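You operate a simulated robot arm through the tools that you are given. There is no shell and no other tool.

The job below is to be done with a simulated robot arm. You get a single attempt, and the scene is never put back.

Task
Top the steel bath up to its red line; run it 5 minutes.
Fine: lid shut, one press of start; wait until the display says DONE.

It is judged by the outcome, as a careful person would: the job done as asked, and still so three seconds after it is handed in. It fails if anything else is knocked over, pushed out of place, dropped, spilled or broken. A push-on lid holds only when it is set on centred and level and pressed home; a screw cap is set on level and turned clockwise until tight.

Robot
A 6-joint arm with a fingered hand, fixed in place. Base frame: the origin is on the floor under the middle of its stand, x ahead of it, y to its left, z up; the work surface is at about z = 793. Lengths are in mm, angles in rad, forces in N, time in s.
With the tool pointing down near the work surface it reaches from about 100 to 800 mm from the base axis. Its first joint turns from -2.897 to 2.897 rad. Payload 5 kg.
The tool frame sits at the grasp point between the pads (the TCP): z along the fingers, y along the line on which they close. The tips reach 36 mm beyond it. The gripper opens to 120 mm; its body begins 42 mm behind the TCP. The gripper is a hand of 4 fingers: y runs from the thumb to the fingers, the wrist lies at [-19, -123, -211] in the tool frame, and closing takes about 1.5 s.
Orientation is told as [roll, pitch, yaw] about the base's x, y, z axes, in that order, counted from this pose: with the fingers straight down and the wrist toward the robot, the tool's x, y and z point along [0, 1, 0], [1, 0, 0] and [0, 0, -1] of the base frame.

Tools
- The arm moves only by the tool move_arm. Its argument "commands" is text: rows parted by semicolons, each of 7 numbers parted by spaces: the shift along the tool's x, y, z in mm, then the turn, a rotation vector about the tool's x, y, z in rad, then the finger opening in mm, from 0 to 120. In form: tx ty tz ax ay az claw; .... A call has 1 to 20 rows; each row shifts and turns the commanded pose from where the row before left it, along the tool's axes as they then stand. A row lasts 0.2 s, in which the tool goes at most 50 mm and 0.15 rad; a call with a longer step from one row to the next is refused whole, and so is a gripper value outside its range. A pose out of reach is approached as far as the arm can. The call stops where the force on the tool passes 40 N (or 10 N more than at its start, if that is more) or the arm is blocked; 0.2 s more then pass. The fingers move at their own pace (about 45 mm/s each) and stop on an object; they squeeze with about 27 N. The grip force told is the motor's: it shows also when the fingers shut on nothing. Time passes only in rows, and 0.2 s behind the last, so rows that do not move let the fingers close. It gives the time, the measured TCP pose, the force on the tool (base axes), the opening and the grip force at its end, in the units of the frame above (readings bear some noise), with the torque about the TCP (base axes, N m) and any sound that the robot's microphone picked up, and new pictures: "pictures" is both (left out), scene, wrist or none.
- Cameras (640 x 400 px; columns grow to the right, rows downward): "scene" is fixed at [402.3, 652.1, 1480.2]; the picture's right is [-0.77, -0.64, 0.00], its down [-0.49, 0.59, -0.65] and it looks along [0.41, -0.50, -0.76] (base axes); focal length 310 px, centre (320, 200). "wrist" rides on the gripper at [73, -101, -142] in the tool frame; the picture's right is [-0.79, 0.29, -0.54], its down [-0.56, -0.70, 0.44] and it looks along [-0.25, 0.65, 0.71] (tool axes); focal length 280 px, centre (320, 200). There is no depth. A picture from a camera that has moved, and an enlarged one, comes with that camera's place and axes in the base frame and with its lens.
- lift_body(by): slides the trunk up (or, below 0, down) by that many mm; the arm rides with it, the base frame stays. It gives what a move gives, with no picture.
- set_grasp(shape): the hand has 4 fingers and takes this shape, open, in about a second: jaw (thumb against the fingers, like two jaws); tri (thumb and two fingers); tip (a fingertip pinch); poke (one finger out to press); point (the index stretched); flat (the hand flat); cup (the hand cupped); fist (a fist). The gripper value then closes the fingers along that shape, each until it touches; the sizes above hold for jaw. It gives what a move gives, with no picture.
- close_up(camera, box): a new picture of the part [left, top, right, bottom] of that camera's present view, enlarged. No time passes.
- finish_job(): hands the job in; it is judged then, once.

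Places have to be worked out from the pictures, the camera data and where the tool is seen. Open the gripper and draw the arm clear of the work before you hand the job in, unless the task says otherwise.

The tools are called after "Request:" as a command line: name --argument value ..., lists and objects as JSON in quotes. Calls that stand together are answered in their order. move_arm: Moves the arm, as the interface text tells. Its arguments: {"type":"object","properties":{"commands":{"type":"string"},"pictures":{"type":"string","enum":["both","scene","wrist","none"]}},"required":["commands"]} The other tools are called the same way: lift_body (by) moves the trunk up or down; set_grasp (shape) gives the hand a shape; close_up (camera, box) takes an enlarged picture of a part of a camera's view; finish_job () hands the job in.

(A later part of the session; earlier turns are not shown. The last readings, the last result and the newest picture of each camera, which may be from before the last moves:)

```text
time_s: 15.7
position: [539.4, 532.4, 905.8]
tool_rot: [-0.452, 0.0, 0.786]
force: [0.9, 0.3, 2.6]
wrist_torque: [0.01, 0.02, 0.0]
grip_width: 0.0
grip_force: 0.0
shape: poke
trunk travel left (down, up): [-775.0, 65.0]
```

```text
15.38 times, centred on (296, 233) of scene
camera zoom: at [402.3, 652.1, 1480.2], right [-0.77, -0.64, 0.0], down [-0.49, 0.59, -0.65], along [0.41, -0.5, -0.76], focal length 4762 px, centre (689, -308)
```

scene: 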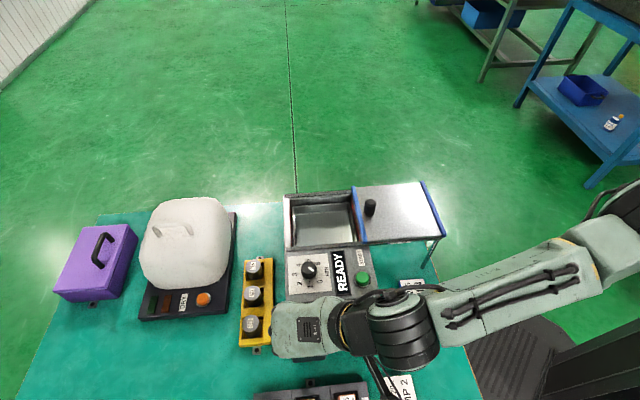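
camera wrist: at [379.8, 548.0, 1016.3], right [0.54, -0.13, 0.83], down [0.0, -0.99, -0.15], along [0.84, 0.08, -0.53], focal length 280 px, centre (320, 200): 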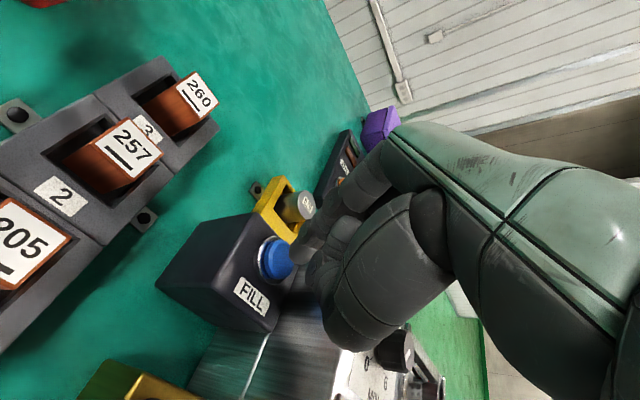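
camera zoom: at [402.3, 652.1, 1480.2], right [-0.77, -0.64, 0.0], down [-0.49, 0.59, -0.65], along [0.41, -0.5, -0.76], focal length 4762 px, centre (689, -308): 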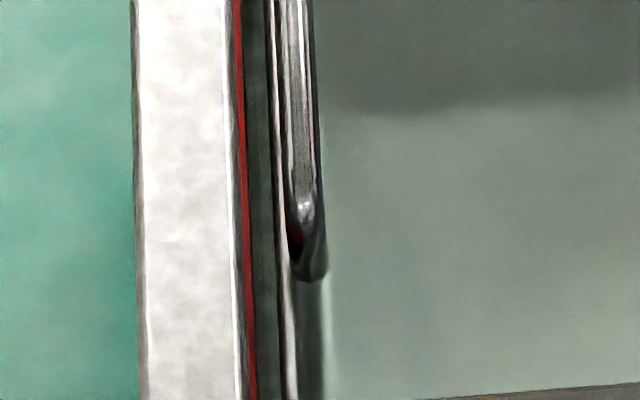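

Enlarged pictures show real extra detail. I look closer at the basket's back wall and the corners for the actual waterline.

Request:
close_up --camera "scene" --box '[288, 202, 312, 217]'

Request:
close_up --camera "scene" --box '[312, 200, 336, 215]'

Request:
close_up --camera "scene" --box '[338, 196, 362, 211]'

```text
16.00 times, centred on (300, 210) of scene
camera zoom: at [402.3, 652.1, 1480.2], right [-0.77, -0.64, 0.0], down [-0.49, 0.59, -0.65], along [0.41, -0.5, -0.76], focal length 4952 px, centre (640, 48)
```

zoom: 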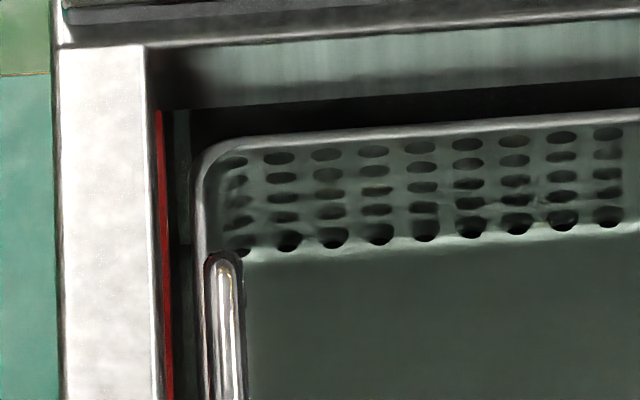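

```text
16.00 times, centred on (324, 208) of scene
camera zoom: at [402.3, 652.1, 1480.2], right [-0.77, -0.64, 0.0], down [-0.49, 0.59, -0.65], along [0.41, -0.5, -0.76], focal length 4952 px, centre (256, 80)
```

zoom: 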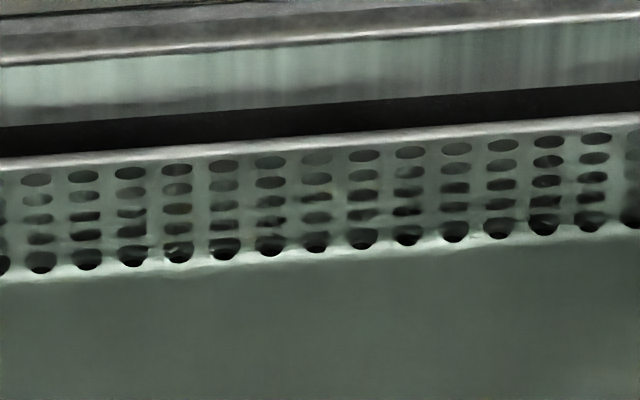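

```text
16.00 times, centred on (350, 204) of scene
camera zoom: at [402.3, 652.1, 1480.2], right [-0.77, -0.64, 0.0], down [-0.49, 0.59, -0.65], along [0.41, -0.5, -0.76], focal length 4952 px, centre (-160, 144)
```

zoom: 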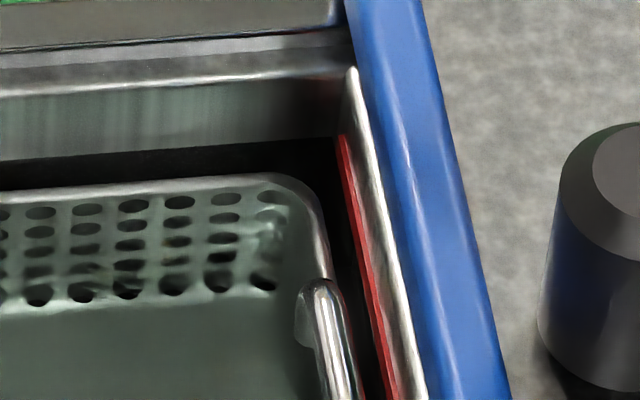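

I have 16x reference views now. I hold FILL for 1.4 s more and compare the same enlarged views to see what really moves.

Request:
move_arm --commands "0 0 0 0 0 0 120; 0 0 0 0 0 0 120; 0 0 0 0 0 0 120; 0 0 0 0 0 0 120; 0 0 0 0 0 0 120; 0 0 0 0 0 0 120" --pictures "none"

Request:
close_up --camera "scene" --box '[312, 200, 336, 215]'

Request:
close_up --camera "scene" --box '[288, 202, 312, 217]'

Request:
close_up --camera "scene" --box '[340, 220, 372, 246]'

Request:
close_up --camera "scene" --box '[280, 220, 312, 246]'

Request:
close_up --camera "scene" --box '[338, 196, 362, 211]'

```text
time_s: 17.1
position: [540.7, 532.8, 905.5]
tool_rot: [-0.45, 0.0, 0.785]
force: [0.6, 1.0, 2.1]
wrist_torque: [0.04, -0.03, -0.02]
grip_width: 0.1
grip_force: 0.0
shape: poke
trunk travel left (down, up): [-775.0, 65.0]
```

```text
16.00 times, centred on (324, 208) of scene
camera zoom: at [402.3, 652.1, 1480.2], right [-0.77, -0.64, 0.0], down [-0.49, 0.59, -0.65], along [0.41, -0.5, -0.76], focal length 4952 px, centre (256, 80)
```

zoom: 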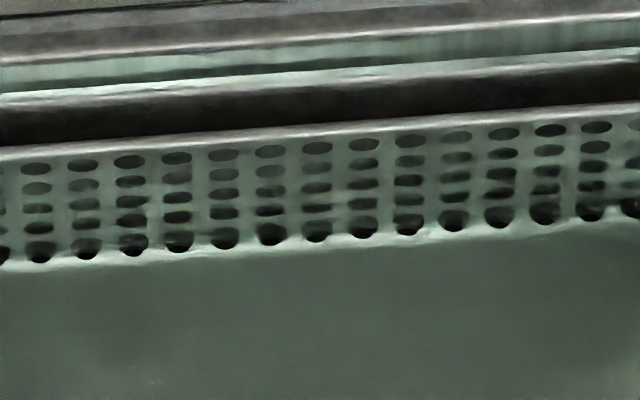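

```text
16.00 times, centred on (300, 210) of scene
camera zoom: at [402.3, 652.1, 1480.2], right [-0.77, -0.64, 0.0], down [-0.49, 0.59, -0.65], along [0.41, -0.5, -0.76], focal length 4952 px, centre (640, 48)
```

zoom: 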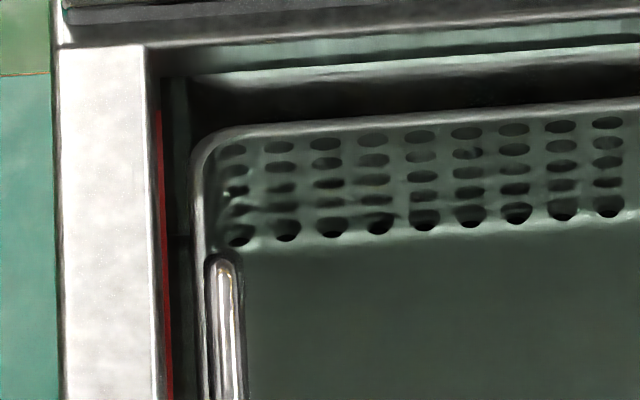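

```text
15.38 times, centred on (356, 233) of scene
camera zoom: at [402.3, 652.1, 1480.2], right [-0.77, -0.64, 0.0], down [-0.49, 0.59, -0.65], along [0.41, -0.5, -0.76], focal length 4762 px, centre (-234, -308)
```

zoom: 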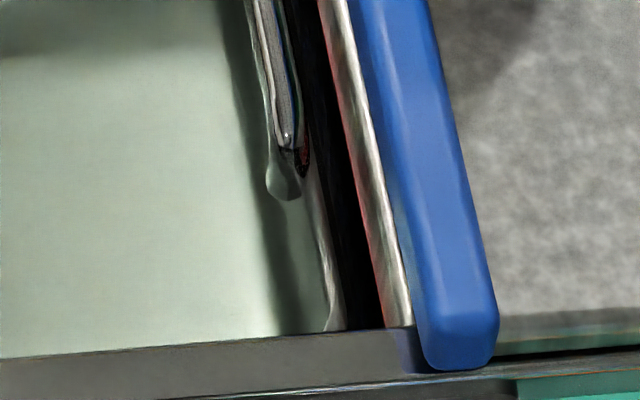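

```text
15.38 times, centred on (296, 233) of scene
camera zoom: at [402.3, 652.1, 1480.2], right [-0.77, -0.64, 0.0], down [-0.49, 0.59, -0.65], along [0.41, -0.5, -0.76], focal length 4762 px, centre (689, -308)
```

zoom: 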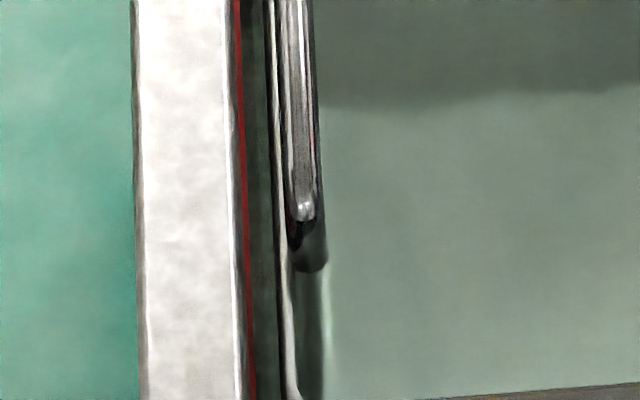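

```text
16.00 times, centred on (350, 204) of scene
camera zoom: at [402.3, 652.1, 1480.2], right [-0.77, -0.64, 0.0], down [-0.49, 0.59, -0.65], along [0.41, -0.5, -0.76], focal length 4952 px, centre (-160, 144)
```

zoom: 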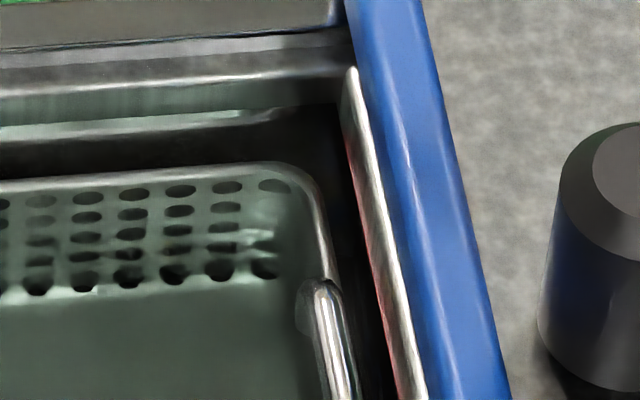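

The basket rim and holes have shifted upward by refraction and a new bright waterline shows on the back wall, close to the red line. I release FILL at once by lifting straight up 20 mm.

Request:
move_arm --commands "-8.77 0 -17.97 0 0 0 120" --pictures "scene"

Request:
close_up --camera "scene" --box '[312, 200, 336, 215]'

Request:
close_up --camera "scene" --box '[288, 202, 312, 217]'

Request:
close_up --camera "scene" --box '[340, 220, 372, 246]'

Request:
close_up --camera "scene" --box '[338, 196, 362, 211]'

Request:
close_up --camera "scene" --box '[280, 185, 360, 250]'

```text
time_s: 17.5
position: [541.0, 530.4, 925.7]
tool_rot: [-0.452, -0.001, 0.787]
force: [-0.2, 0.1, 0.7]
wrist_torque: [0.01, -0.01, -0.01]
grip_width: 0.0
grip_force: 0.0
shape: poke
trunk travel left (down, up): [-775.0, 65.0]
```

scene: 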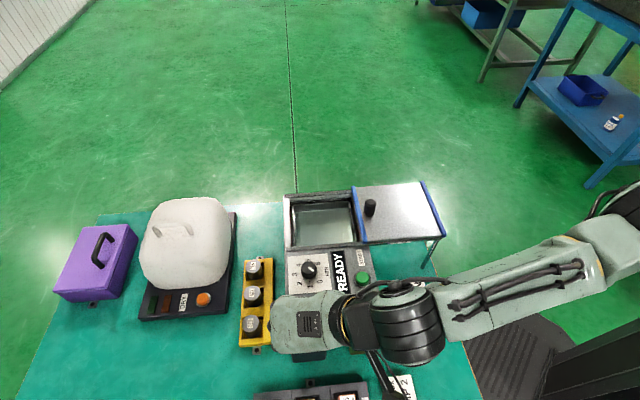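

```text
16.00 times, centred on (324, 208) of scene
camera zoom: at [402.3, 652.1, 1480.2], right [-0.77, -0.64, 0.0], down [-0.49, 0.59, -0.65], along [0.41, -0.5, -0.76], focal length 4952 px, centre (256, 80)
```

zoom: 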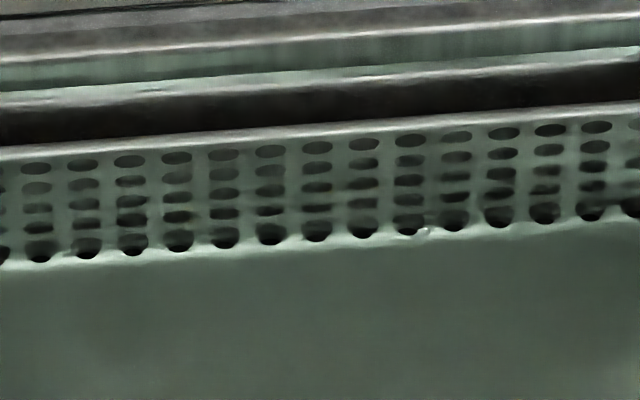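

```text
16.00 times, centred on (300, 210) of scene
camera zoom: at [402.3, 652.1, 1480.2], right [-0.77, -0.64, 0.0], down [-0.49, 0.59, -0.65], along [0.41, -0.5, -0.76], focal length 4952 px, centre (640, 48)
```

zoom: 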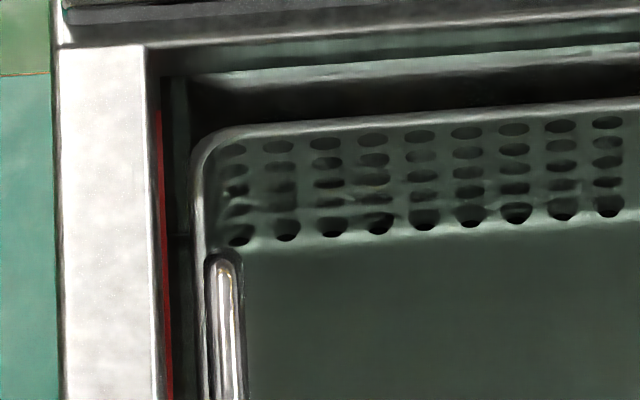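

```text
15.38 times, centred on (356, 233) of scene
camera zoom: at [402.3, 652.1, 1480.2], right [-0.77, -0.64, 0.0], down [-0.49, 0.59, -0.65], along [0.41, -0.5, -0.76], focal length 4762 px, centre (-234, -308)
```

zoom: 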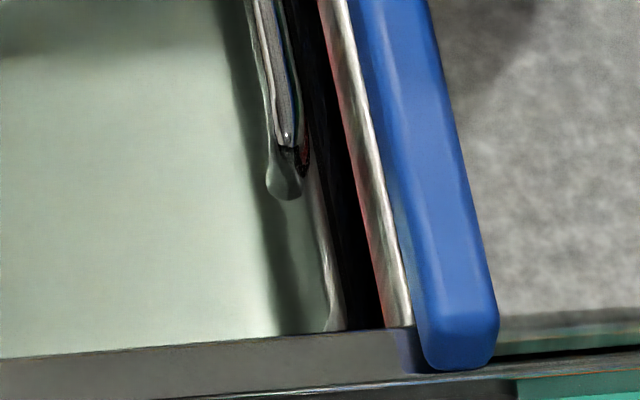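

```text
16.00 times, centred on (350, 204) of scene
camera zoom: at [402.3, 652.1, 1480.2], right [-0.77, -0.64, 0.0], down [-0.49, 0.59, -0.65], along [0.41, -0.5, -0.76], focal length 4952 px, centre (-160, 144)
```

zoom: 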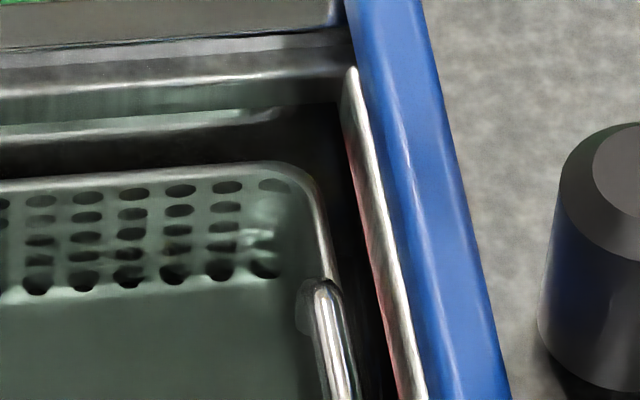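

```text
6.15 times, centred on (320, 218) of scene
camera zoom: at [402.3, 652.1, 1480.2], right [-0.77, -0.64, 0.0], down [-0.49, 0.59, -0.65], along [0.41, -0.5, -0.76], focal length 1905 px, centre (320, 92)
```

zoom: 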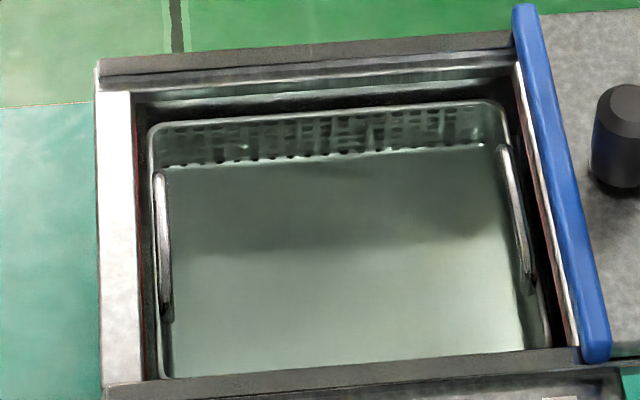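

Flow stopped on release (views at 17.1 s and 17.5 s agree). To judge the level against the red line properly I raise, un-tilt, and bring the wrist camera to the operator's side of the bath, where the red band on the far wall is seen best.

Request:
move_arm --commands "-18 0 -37 0 0 0 120; -18 0 -37 0 0 0 120; -18 0 -37 0 0 0 120; -18 0 -37 0 0 0 120; 0 0 0 0 0.15 0 120; 0 0 0 0 0.15 0 120; 0 0 0 0 0.15 0 120; 0 0 0 0 0 0.131 120; 0 0 0 0 0 0.131 120; 0 0 0 0 0 0.131 120; 0 0 0 0 0 0.131 120; 0 0 0 0 0 0.131 120; 0 0 0 0 0 0.131 120; -47.5 4 0 0 0 0 120; -47.5 4 0 0 0 0 120; -47.5 4 0 0 0 0 120; -47.5 4 0 0 0 0 120; -47.5 4 0 0 0 0 120; -47.5 4 0 0 0 0 120; 0 0 0 0 0 0 120"

```text
time_s: 21.7
position: [563.0, 249.7, 1090.6]
tool_rot: [-0.002, 0.0, 0.0]
force: [0.0, 0.2, -0.5]
wrist_torque: [0.03, -0.03, 0.01]
grip_width: 0.0
grip_force: 0.1
shape: poke
trunk travel left (down, up): [-775.0, 65.0]
camera wrist: at [461.8, 320.4, 1234.2], right [0.29, -0.79, 0.54], down [-0.7, -0.56, -0.44], along [0.65, -0.25, -0.71], focal length 280 px, centre (320, 200)
```

scene: 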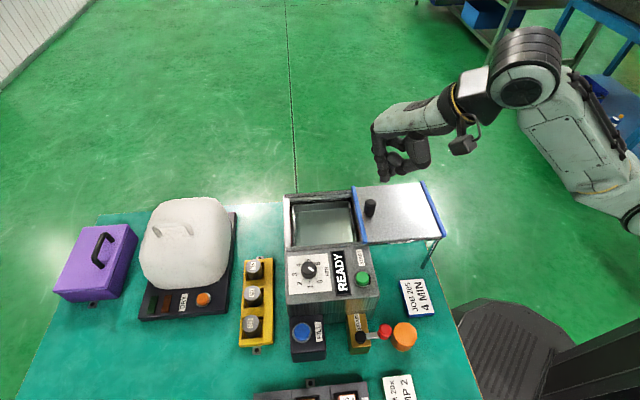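
wrist: 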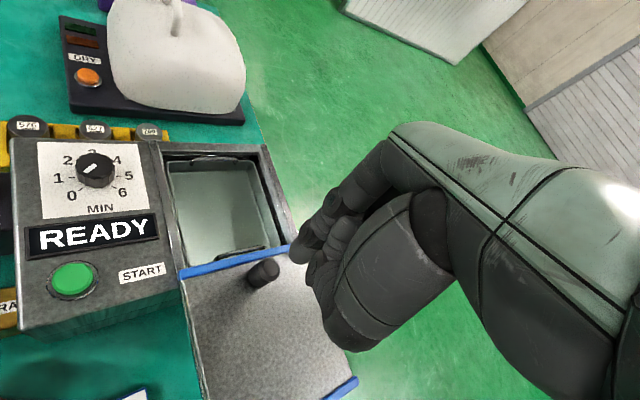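

The bath is in clear view of the wrist camera now; I enlarge the far wall and the corners.

Request:
close_up --camera "wrist" --box '[155, 140, 295, 270]'

Request:
close_up --camera "wrist" --box '[160, 140, 224, 180]'

Request:
close_up --camera "wrist" --box '[220, 140, 284, 180]'

Request:
close_up --camera "wrist" --box '[240, 180, 304, 260]'

```text
3.08 times, centred on (225, 205) of wrist
camera zoom: at [461.8, 320.4, 1234.2], right [0.29, -0.79, 0.54], down [-0.7, -0.56, -0.44], along [0.65, -0.25, -0.71], focal length 863 px, centre (612, 185)
```

zoom: 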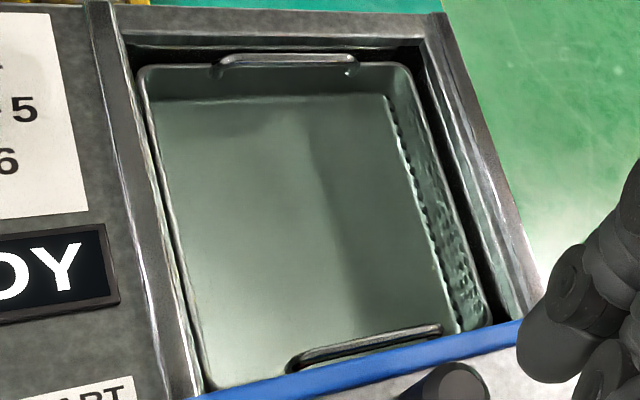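

```text
10.00 times, centred on (192, 160) of wrist
camera zoom: at [461.8, 320.4, 1234.2], right [0.29, -0.79, 0.54], down [-0.7, -0.56, -0.44], along [0.65, -0.25, -0.71], focal length 2804 px, centre (1600, 600)
```

zoom: 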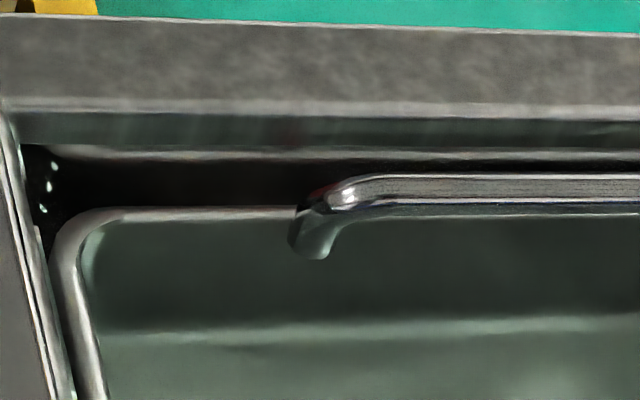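

```text
10.00 times, centred on (252, 160) of wrist
camera zoom: at [461.8, 320.4, 1234.2], right [0.29, -0.79, 0.54], down [-0.7, -0.56, -0.44], along [0.65, -0.25, -0.71], focal length 2804 px, centre (1000, 600)
```

zoom: 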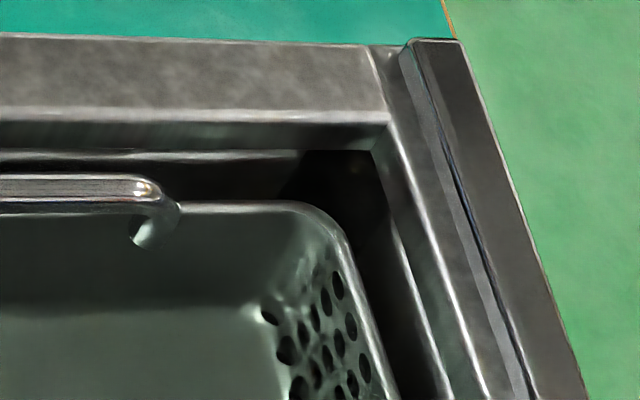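

```text
5.00 times, centred on (272, 220) of wrist
camera zoom: at [461.8, 320.4, 1234.2], right [0.29, -0.79, 0.54], down [-0.7, -0.56, -0.44], along [0.65, -0.25, -0.71], focal length 1402 px, centre (560, 100)
```

zoom: 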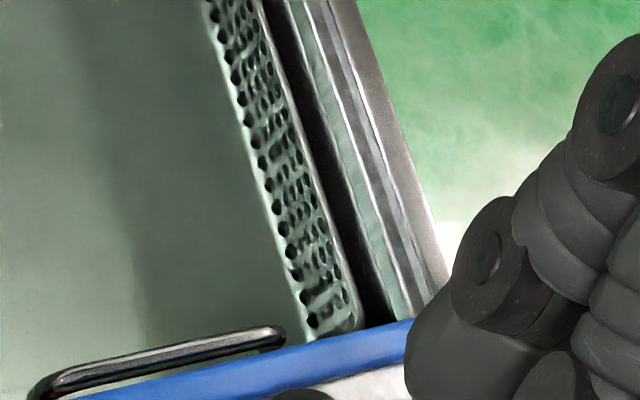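

The red band that was plain on the far wall before is no longer seen from here, so the level is at or near it. I look much closer at the wall just above the water.

Request:
close_up --camera "wrist" --box '[162, 148, 186, 163]'

Request:
close_up --camera "wrist" --box '[186, 148, 210, 163]'

Request:
close_up --camera "scene" --box '[284, 196, 300, 206]'

Request:
close_up --camera "scene" --box '[346, 192, 362, 202]'

Request:
close_up --camera "scene" --box '[352, 225, 368, 235]'

```text
16.00 times, centred on (174, 156) of wrist
camera zoom: at [461.8, 320.4, 1234.2], right [0.29, -0.79, 0.54], down [-0.7, -0.56, -0.44], along [0.65, -0.25, -0.71], focal length 4486 px, centre (2656, 912)
```

zoom: 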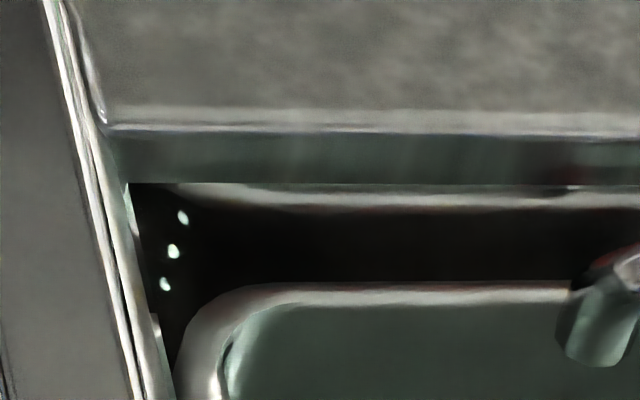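

```text
16.00 times, centred on (198, 156) of wrist
camera zoom: at [461.8, 320.4, 1234.2], right [0.29, -0.79, 0.54], down [-0.7, -0.56, -0.44], along [0.65, -0.25, -0.71], focal length 4486 px, centre (2272, 912)
```

zoom: 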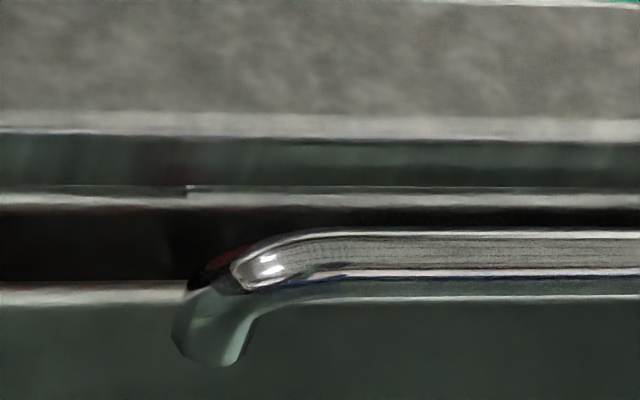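

```text
16.00 times, centred on (292, 201) of scene
camera zoom: at [402.3, 652.1, 1480.2], right [-0.77, -0.64, 0.0], down [-0.49, 0.59, -0.65], along [0.41, -0.5, -0.76], focal length 4952 px, centre (768, 184)
```

zoom: 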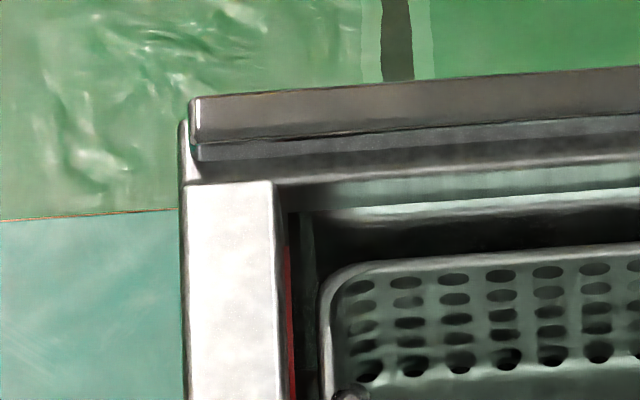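

```text
16.00 times, centred on (354, 197) of scene
camera zoom: at [402.3, 652.1, 1480.2], right [-0.77, -0.64, 0.0], down [-0.49, 0.59, -0.65], along [0.41, -0.5, -0.76], focal length 4952 px, centre (-224, 248)
```

zoom: 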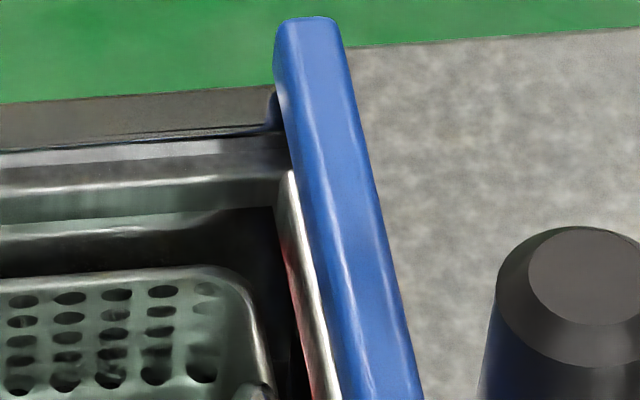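

```text
16.00 times, centred on (360, 230) of scene
camera zoom: at [402.3, 652.1, 1480.2], right [-0.77, -0.64, 0.0], down [-0.49, 0.59, -0.65], along [0.41, -0.5, -0.76], focal length 4952 px, centre (-320, -280)
```

zoom: 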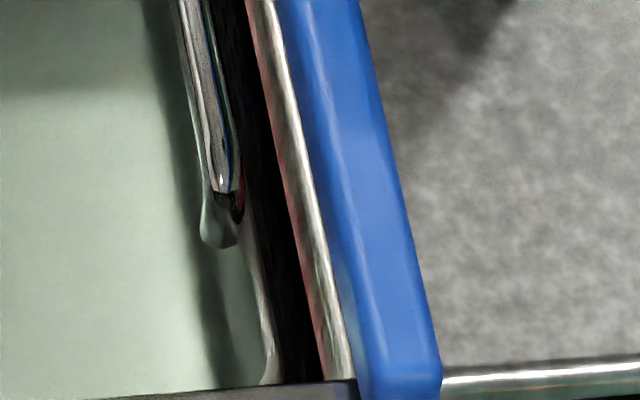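

The water now stands roughly at the band, but I need a firm comparison. I return the wrist camera to the exact pose it had at 1.6 s, when the red band was plainly visible, and take the same enlarged boxes.

Request:
move_arm --commands "-14 -26 -26.1 0 0 0 120; -14 -26 -26.1 0 0 0 120; -14 -26 -26.1 0 0 0 120; 0 0 0 0 0 0 120; 0 0 0 0 0 0 120"

Request:
close_up --camera "wrist" --box '[160, 120, 290, 220]'

Request:
close_up --camera "wrist" --box '[80, 110, 180, 172]'

Request:
close_up --camera "wrist" --box '[60, 100, 300, 250]'

```text
time_s: 22.9
position: [486.0, 203.5, 1169.9]
tool_rot: [0.0, -0.004, 0.0]
force: [0.1, 0.2, -0.4]
wrist_torque: [-0.02, 0.0, -0.02]
grip_width: 0.2
grip_force: 0.1
shape: poke
trunk travel left (down, up): [-775.0, 65.0]
camera wrist: at [384.6, 275.0, 1313.3], right [0.29, -0.79, 0.54], down [-0.7, -0.56, -0.44], along [0.66, -0.25, -0.71], focal length 280 px, centre (320, 200)
```

scene: 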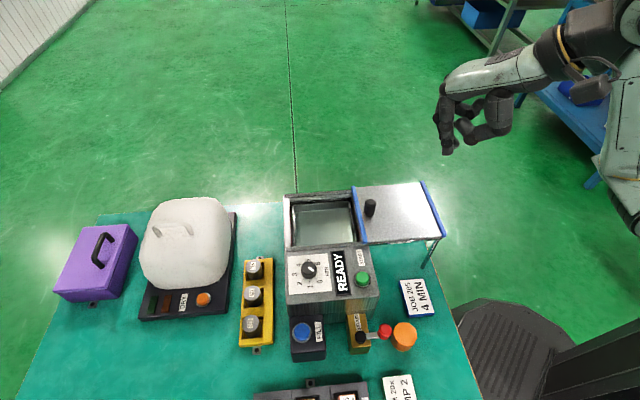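
wrist: 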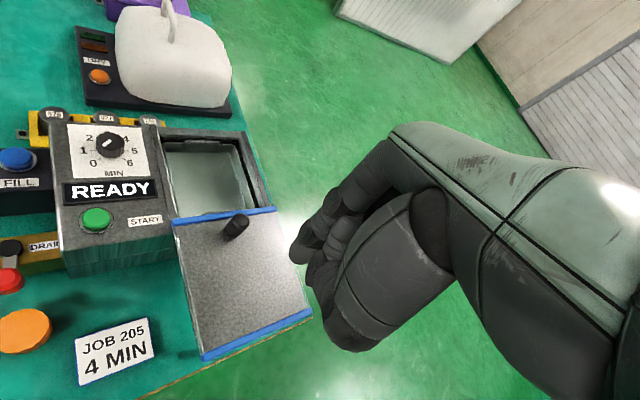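

```text
4.00 times, centred on (225, 170) of wrist
camera zoom: at [384.6, 275.0, 1313.3], right [0.29, -0.79, 0.54], down [-0.7, -0.56, -0.44], along [0.66, -0.25, -0.71], focal length 1122 px, centre (700, 320)
```

zoom: 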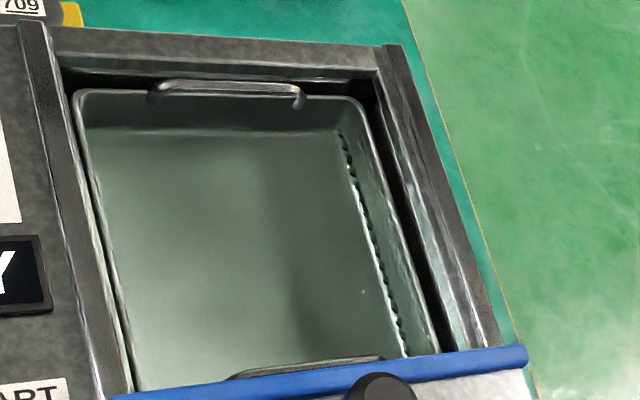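

```text
6.40 times, centred on (130, 141) of wrist
camera zoom: at [384.6, 275.0, 1313.3], right [0.29, -0.79, 0.54], down [-0.7, -0.56, -0.44], along [0.66, -0.25, -0.71], focal length 1794 px, centre (1536, 578)
```

zoom: 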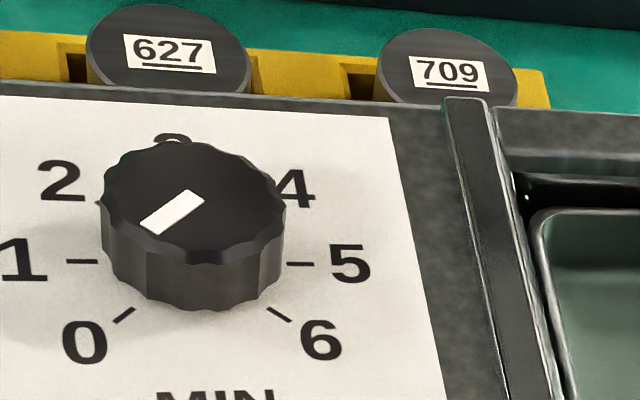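

```text
2.67 times, centred on (180, 175) of wrist
camera zoom: at [384.6, 275.0, 1313.3], right [0.29, -0.79, 0.54], down [-0.7, -0.56, -0.44], along [0.66, -0.25, -0.71], focal length 748 px, centre (693, 267)
```

zoom: 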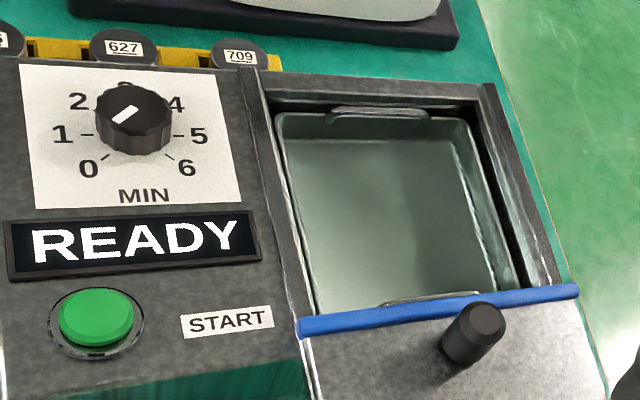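

The waterline now sits at, or 1–2 mm above, the top edge of the red band (the band looked about 10–12 mm tall), so it is slightly overfull. The DRAIN valve could bring it back to the middle of the band, so I look closely at the lever before deciding.

Request:
close_up --camera "scene" --box '[335, 300, 425, 360]'

Request:
close_up --camera "wrist" --box '[0, 220, 80, 300]'

Request:
close_up --camera "scene" --box '[340, 220, 372, 246]'

Request:
close_up --camera "scene" --box '[312, 194, 336, 209]'

```text
6.67 times, centred on (380, 330) of scene
camera zoom: at [402.3, 652.1, 1480.2], right [-0.77, -0.64, 0.0], down [-0.49, 0.59, -0.65], along [0.41, -0.5, -0.76], focal length 2064 px, centre (-80, -667)
```

zoom: 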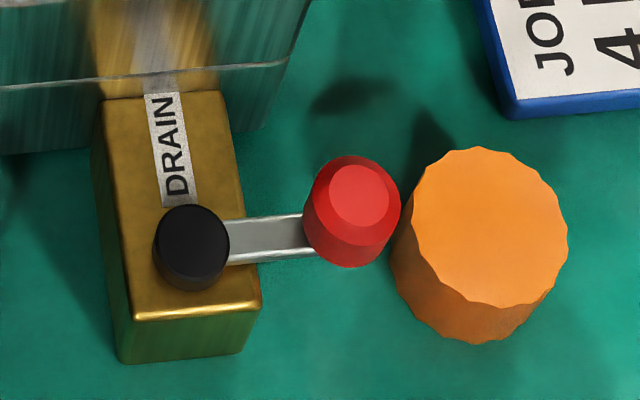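

```text
5.00 times, centred on (40, 260) of wrist
camera zoom: at [384.6, 275.0, 1313.3], right [0.29, -0.79, 0.54], down [-0.7, -0.56, -0.44], along [0.66, -0.25, -0.71], focal length 1402 px, centre (1720, -100)
```

zoom: 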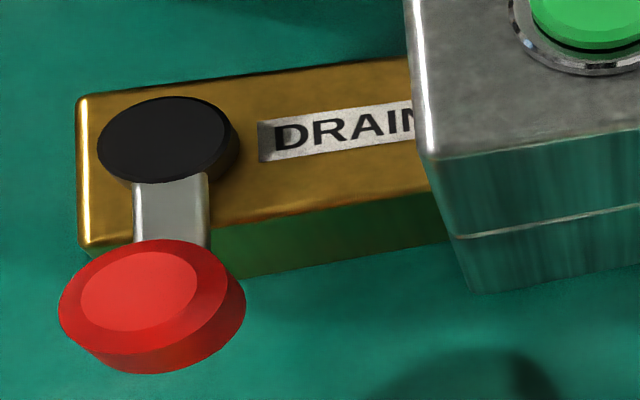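

```text
15.38 times, centred on (356, 233) of scene
camera zoom: at [402.3, 652.1, 1480.2], right [-0.77, -0.64, 0.0], down [-0.49, 0.59, -0.65], along [0.41, -0.5, -0.76], focal length 4762 px, centre (-234, -308)
```

zoom: 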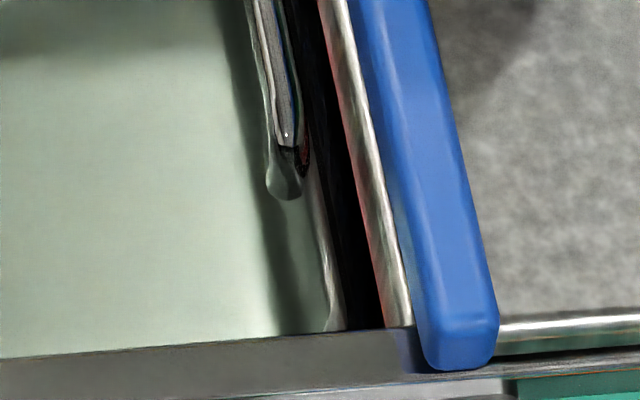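

```text
16.00 times, centred on (324, 202) of scene
camera zoom: at [402.3, 652.1, 1480.2], right [-0.77, -0.64, 0.0], down [-0.49, 0.59, -0.65], along [0.41, -0.5, -0.76], focal length 4952 px, centre (256, 176)
```

zoom: 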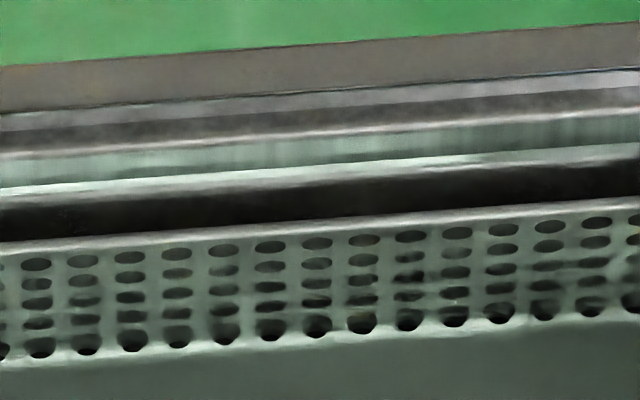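

The water is somewhat above the band, by my measurements a few mm over its top edge, so I'll let a little out. The DRAIN lever pivots at the black cap (f about 651) and points toward the operator with the red knob near (429,422,874). Opening should swing it away from the tank. I turn the hand to yaw −45° (folded fingers clear of the panel) and come over the tank side of the red knob, staying high.

Request:
move_arm --commands "0 0 0 0 0 0.131 120; 0 0 0 0 0 0.131 120; 0 0 0 0 0 0.131 120; 0 0 0 0 0 0.131 120; 0 0 0 0 0 0.131 120; 0 0 0 0 0 0.131 120; 17.4 -27.75 28.3 0 0 0 120; 17.4 -27.75 28.3 0 0 0 120; 17.4 -27.75 28.3 0 0 0 120; 17.4 -27.75 28.3 0 0 0 120; 17.4 -27.75 28.3 0 0 0 120; 17.4 -27.75 28.3 0 0 0 120; 0 0 0 0 0 0 120"

Request:
close_up --camera "scene" --box '[320, 270, 440, 360]'

```text
time_s: 25.4
position: [501.2, 360.5, 950.7]
tool_rot: [0.019, -0.014, -0.798]
force: [-1.6, -6.6, 18.0]
wrist_torque: [-0.18, -0.06, -0.05]
grip_width: 0.0
grip_force: 0.0
shape: poke
out of reach, approached as far as the arm can: row 1, 2, 3, 4, 5, 6
trunk travel left (down, up): [-775.0, 65.0]
stopped in row 12: the force on the tool passed its limit at 65 N (the readings are from after the stop); the commanded pose is now the measured one
camera wrist: at [479.4, 481.7, 1094.6], right [-0.38, -0.76, 0.53], down [-0.88, 0.11, -0.46], along [0.29, -0.64, -0.71], focal length 280 px, centre (320, 200)
```

scene: 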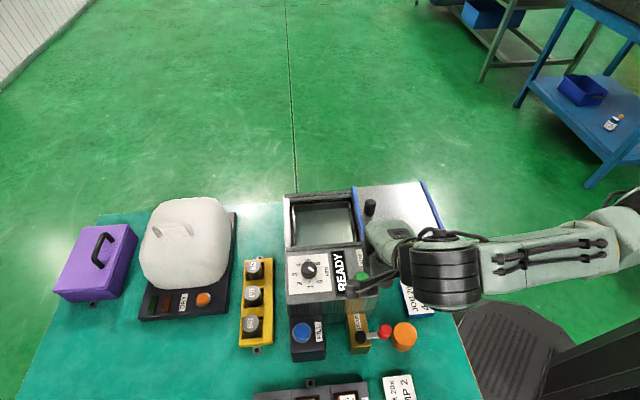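
wrist: 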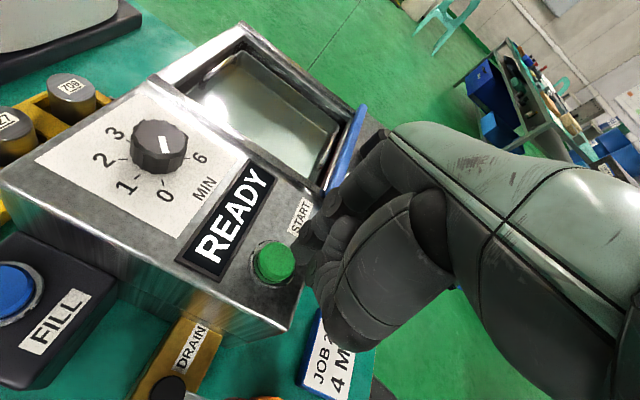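

```text
4.44 times, centred on (380, 315) of scene
camera zoom: at [402.3, 652.1, 1480.2], right [-0.77, -0.64, 0.0], down [-0.49, 0.59, -0.65], along [0.41, -0.5, -0.76], focal length 1376 px, centre (53, -311)
```

zoom: 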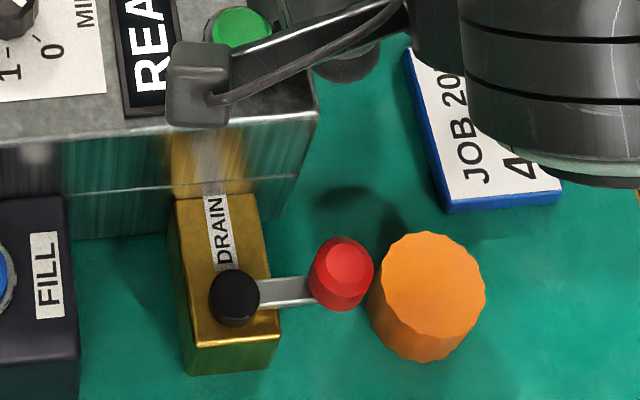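

The rotation rows were out of reach, so the hand drifted and then touched the panel top near START with a fingertip. The display still says READY. I lift straight up at once and check that nothing moved.

Request:
move_arm --commands "0 0 -30 0 0 0 120; 0 0 -40 0 0 0 120; 0 0 0 0 0 0 120"

Request:
close_up --camera "scene" --box '[270, 180, 450, 340]'

Request:
close_up --camera "wrist" --box '[100, 120, 340, 320]'

```text
time_s: 26.2
position: [499.7, 362.4, 1019.5]
tool_rot: [0.014, -0.012, -0.795]
force: [0.1, -0.1, -0.2]
wrist_torque: [0.0, 0.0, -0.05]
grip_width: 0.1
grip_force: 0.0
shape: poke
trunk travel left (down, up): [-775.0, 65.0]
camera wrist: at [478.2, 483.7, 1162.1], right [-0.37, -0.76, 0.54], down [-0.88, 0.11, -0.46], along [0.29, -0.64, -0.71], focal length 280 px, centre (320, 200)
```

scene: 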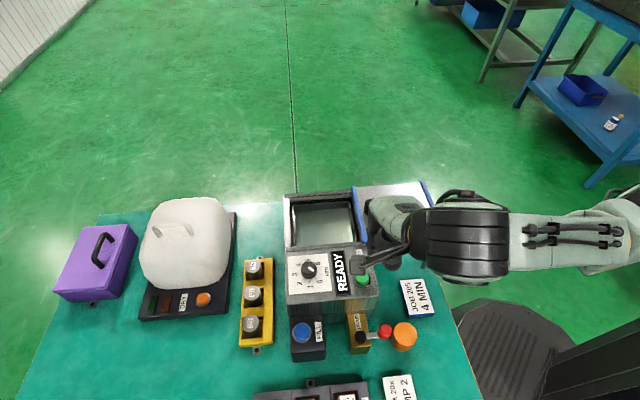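
wrist: 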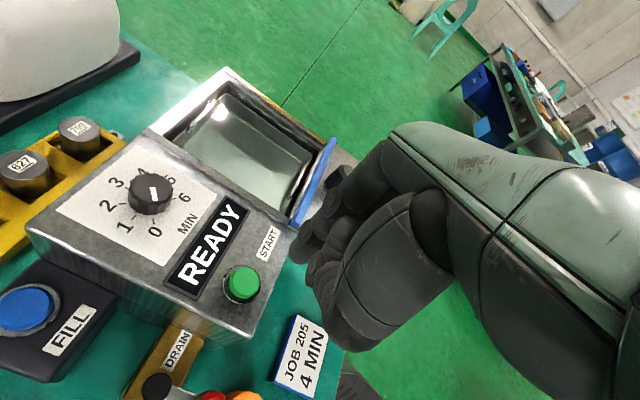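

```text
2.50 times, centred on (360, 260) of scene
camera zoom: at [402.3, 652.1, 1480.2], right [-0.77, -0.64, 0.0], down [-0.49, 0.59, -0.65], along [0.41, -0.5, -0.76], focal length 774 px, centre (220, 50)
```

zoom: 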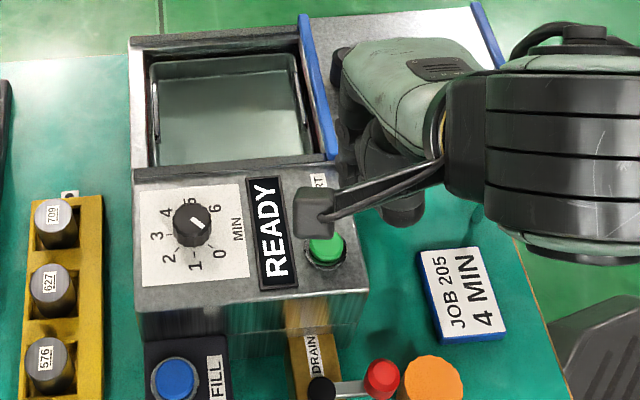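

```text
2.00 times, centred on (220, 220) of wrist
camera zoom: at [478.2, 483.7, 1162.1], right [-0.37, -0.76, 0.54], down [-0.88, 0.11, -0.46], along [0.29, -0.64, -0.71], focal length 561 px, centre (520, 160)
```

zoom: 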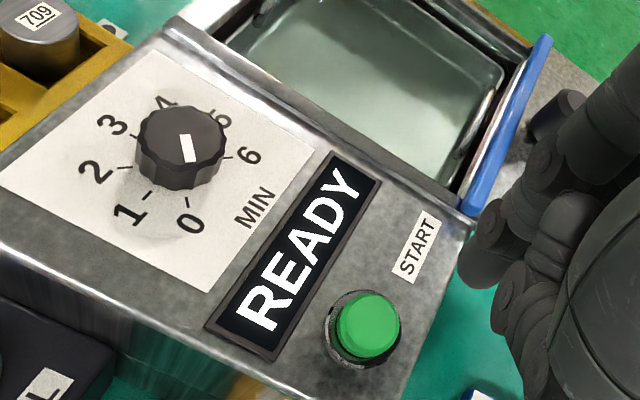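

All is in place: display READY, lid, buttons and lever unmoved. At this height the pose is well reachable, so I shift toward the lever (about 64 mm left, 18 mm back) and verify before going down.

Request:
move_arm --commands "-8.8 -32 0 0 0 0 120; -8.8 -32 0 0 0 0 120; 0 0 0 0 0 0 120; 0 0 0 0 0 0 120"

Request:
close_up --camera "scene" --box '[320, 250, 460, 350]'

Request:
close_up --camera "wrist" --box '[140, 200, 380, 400]'

```text
time_s: 27.2
position: [443.3, 394.5, 1013.8]
tool_rot: [0.019, -0.012, -0.791]
force: [0.0, -0.2, 0.8]
wrist_torque: [0.02, -0.01, 0.03]
grip_width: 0.2
grip_force: 0.1
shape: poke
out of reach, approached as far as the arm can: row 2
trunk travel left (down, up): [-775.0, 65.0]
camera wrist: at [421.8, 516.1, 1158.2], right [-0.37, -0.76, 0.53], down [-0.88, 0.11, -0.46], along [0.29, -0.64, -0.71], focal length 280 px, centre (320, 200)
```

scene: 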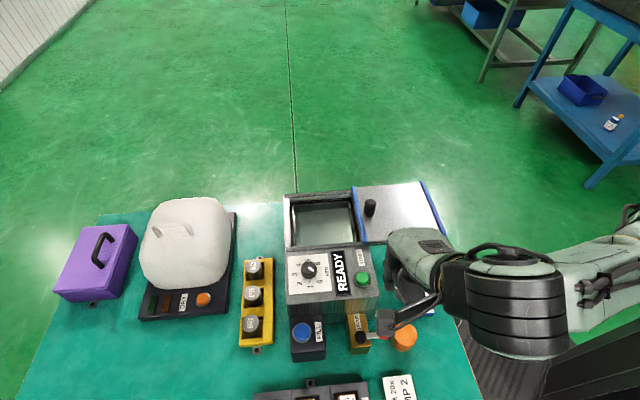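
wrist: 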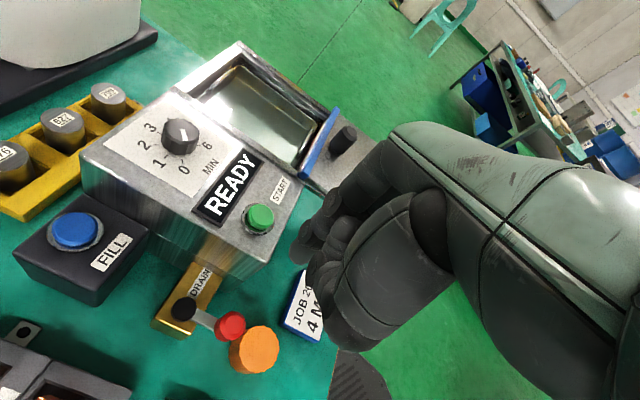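

```text
4.00 times, centred on (390, 300) of scene
camera zoom: at [402.3, 652.1, 1480.2], right [-0.77, -0.64, 0.0], down [-0.49, 0.59, -0.65], along [0.41, -0.5, -0.76], focal length 1238 px, centre (40, -200)
```

zoom: 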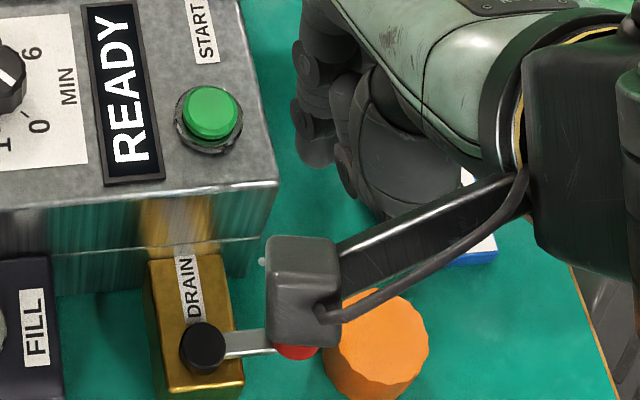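

```text
2.00 times, centred on (260, 300) of wrist
camera zoom: at [421.8, 516.1, 1158.2], right [-0.37, -0.76, 0.53], down [-0.88, 0.11, -0.46], along [0.29, -0.64, -0.71], focal length 561 px, centre (440, 0)
```

zoom: 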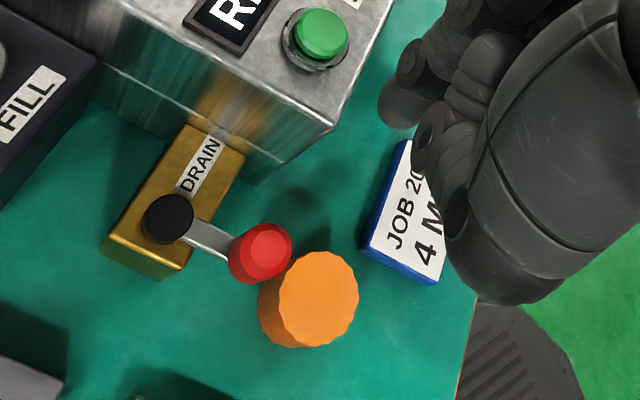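

The finger stands about 30 mm to the tank side of the knob, but its upper joints lean toward the panel corner. I shift left 17 mm and tilt 0.4 rad about tool x so the finger hangs vertically, then check before descending.

Request:
move_arm --commands "0 -16.7 10 0 0 0 120; 0 0 0 -0.133 0 0 120; 0 0 0 -0.133 0 0 120; 0 0 0 -0.133 0 0 120; 0 0 0 0 0 0 120; 0 0 0 0 0 0 120"

Request:
close_up --camera "scene" --box '[320, 250, 460, 350]'

Request:
close_up --camera "wrist" --box '[140, 200, 380, 400]'

```text
time_s: 28.6
position: [433.3, 407.9, 1003.6]
tool_rot: [0.015, -0.413, -0.799]
force: [-0.3, -0.3, -1.1]
wrist_torque: [0.0, -0.03, -0.02]
grip_width: 0.0
grip_force: 0.0
shape: poke
trunk travel left (down, up): [-775.0, 65.0]
camera wrist: at [379.4, 562.6, 1096.2], right [-0.54, -0.59, 0.6], down [-0.72, -0.05, -0.69], along [0.44, -0.8, -0.4], focal length 280 px, centre (320, 200)
```

scene: 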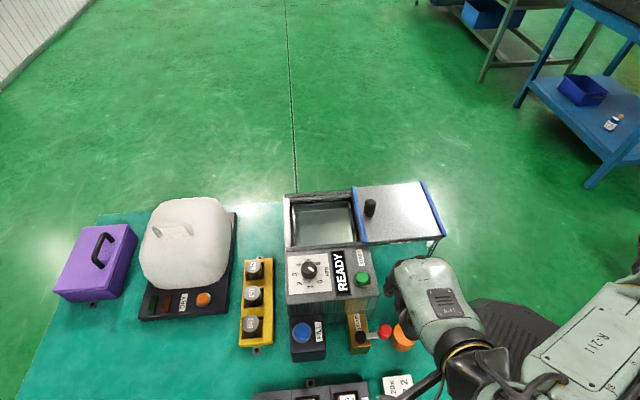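
wrist: 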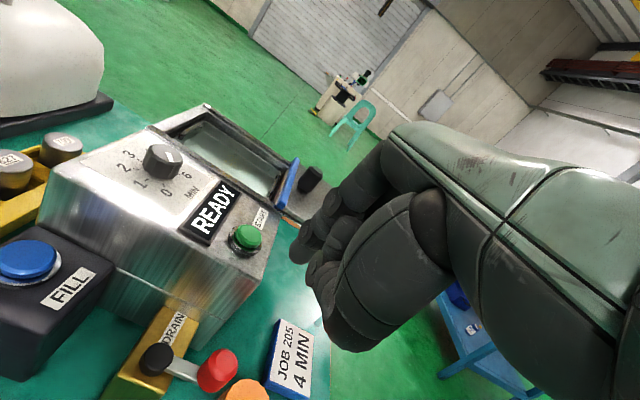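

```text
4.00 times, centred on (390, 300) of scene
camera zoom: at [402.3, 652.1, 1480.2], right [-0.77, -0.64, 0.0], down [-0.49, 0.59, -0.65], along [0.41, -0.5, -0.76], focal length 1238 px, centre (40, -200)
```

zoom: 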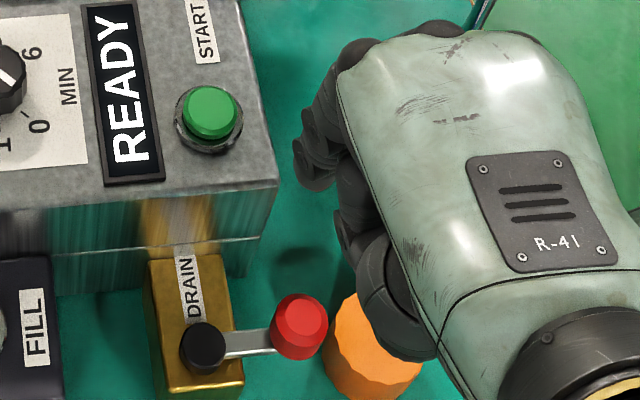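

```text
2.00 times, centred on (260, 300) of wrist
camera zoom: at [379.4, 562.6, 1096.2], right [-0.54, -0.59, 0.6], down [-0.72, -0.05, -0.69], along [0.44, -0.8, -0.4], focal length 561 px, centre (440, 0)
```

zoom: 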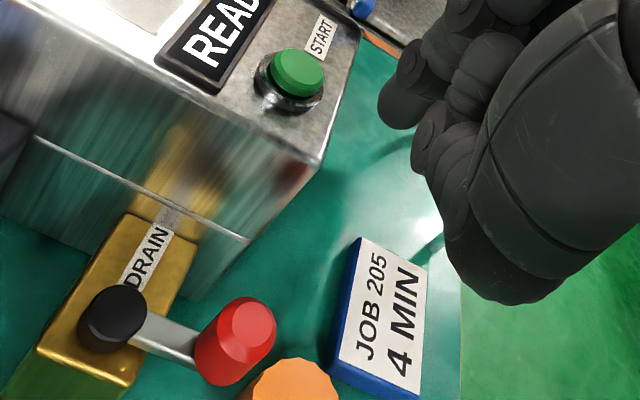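

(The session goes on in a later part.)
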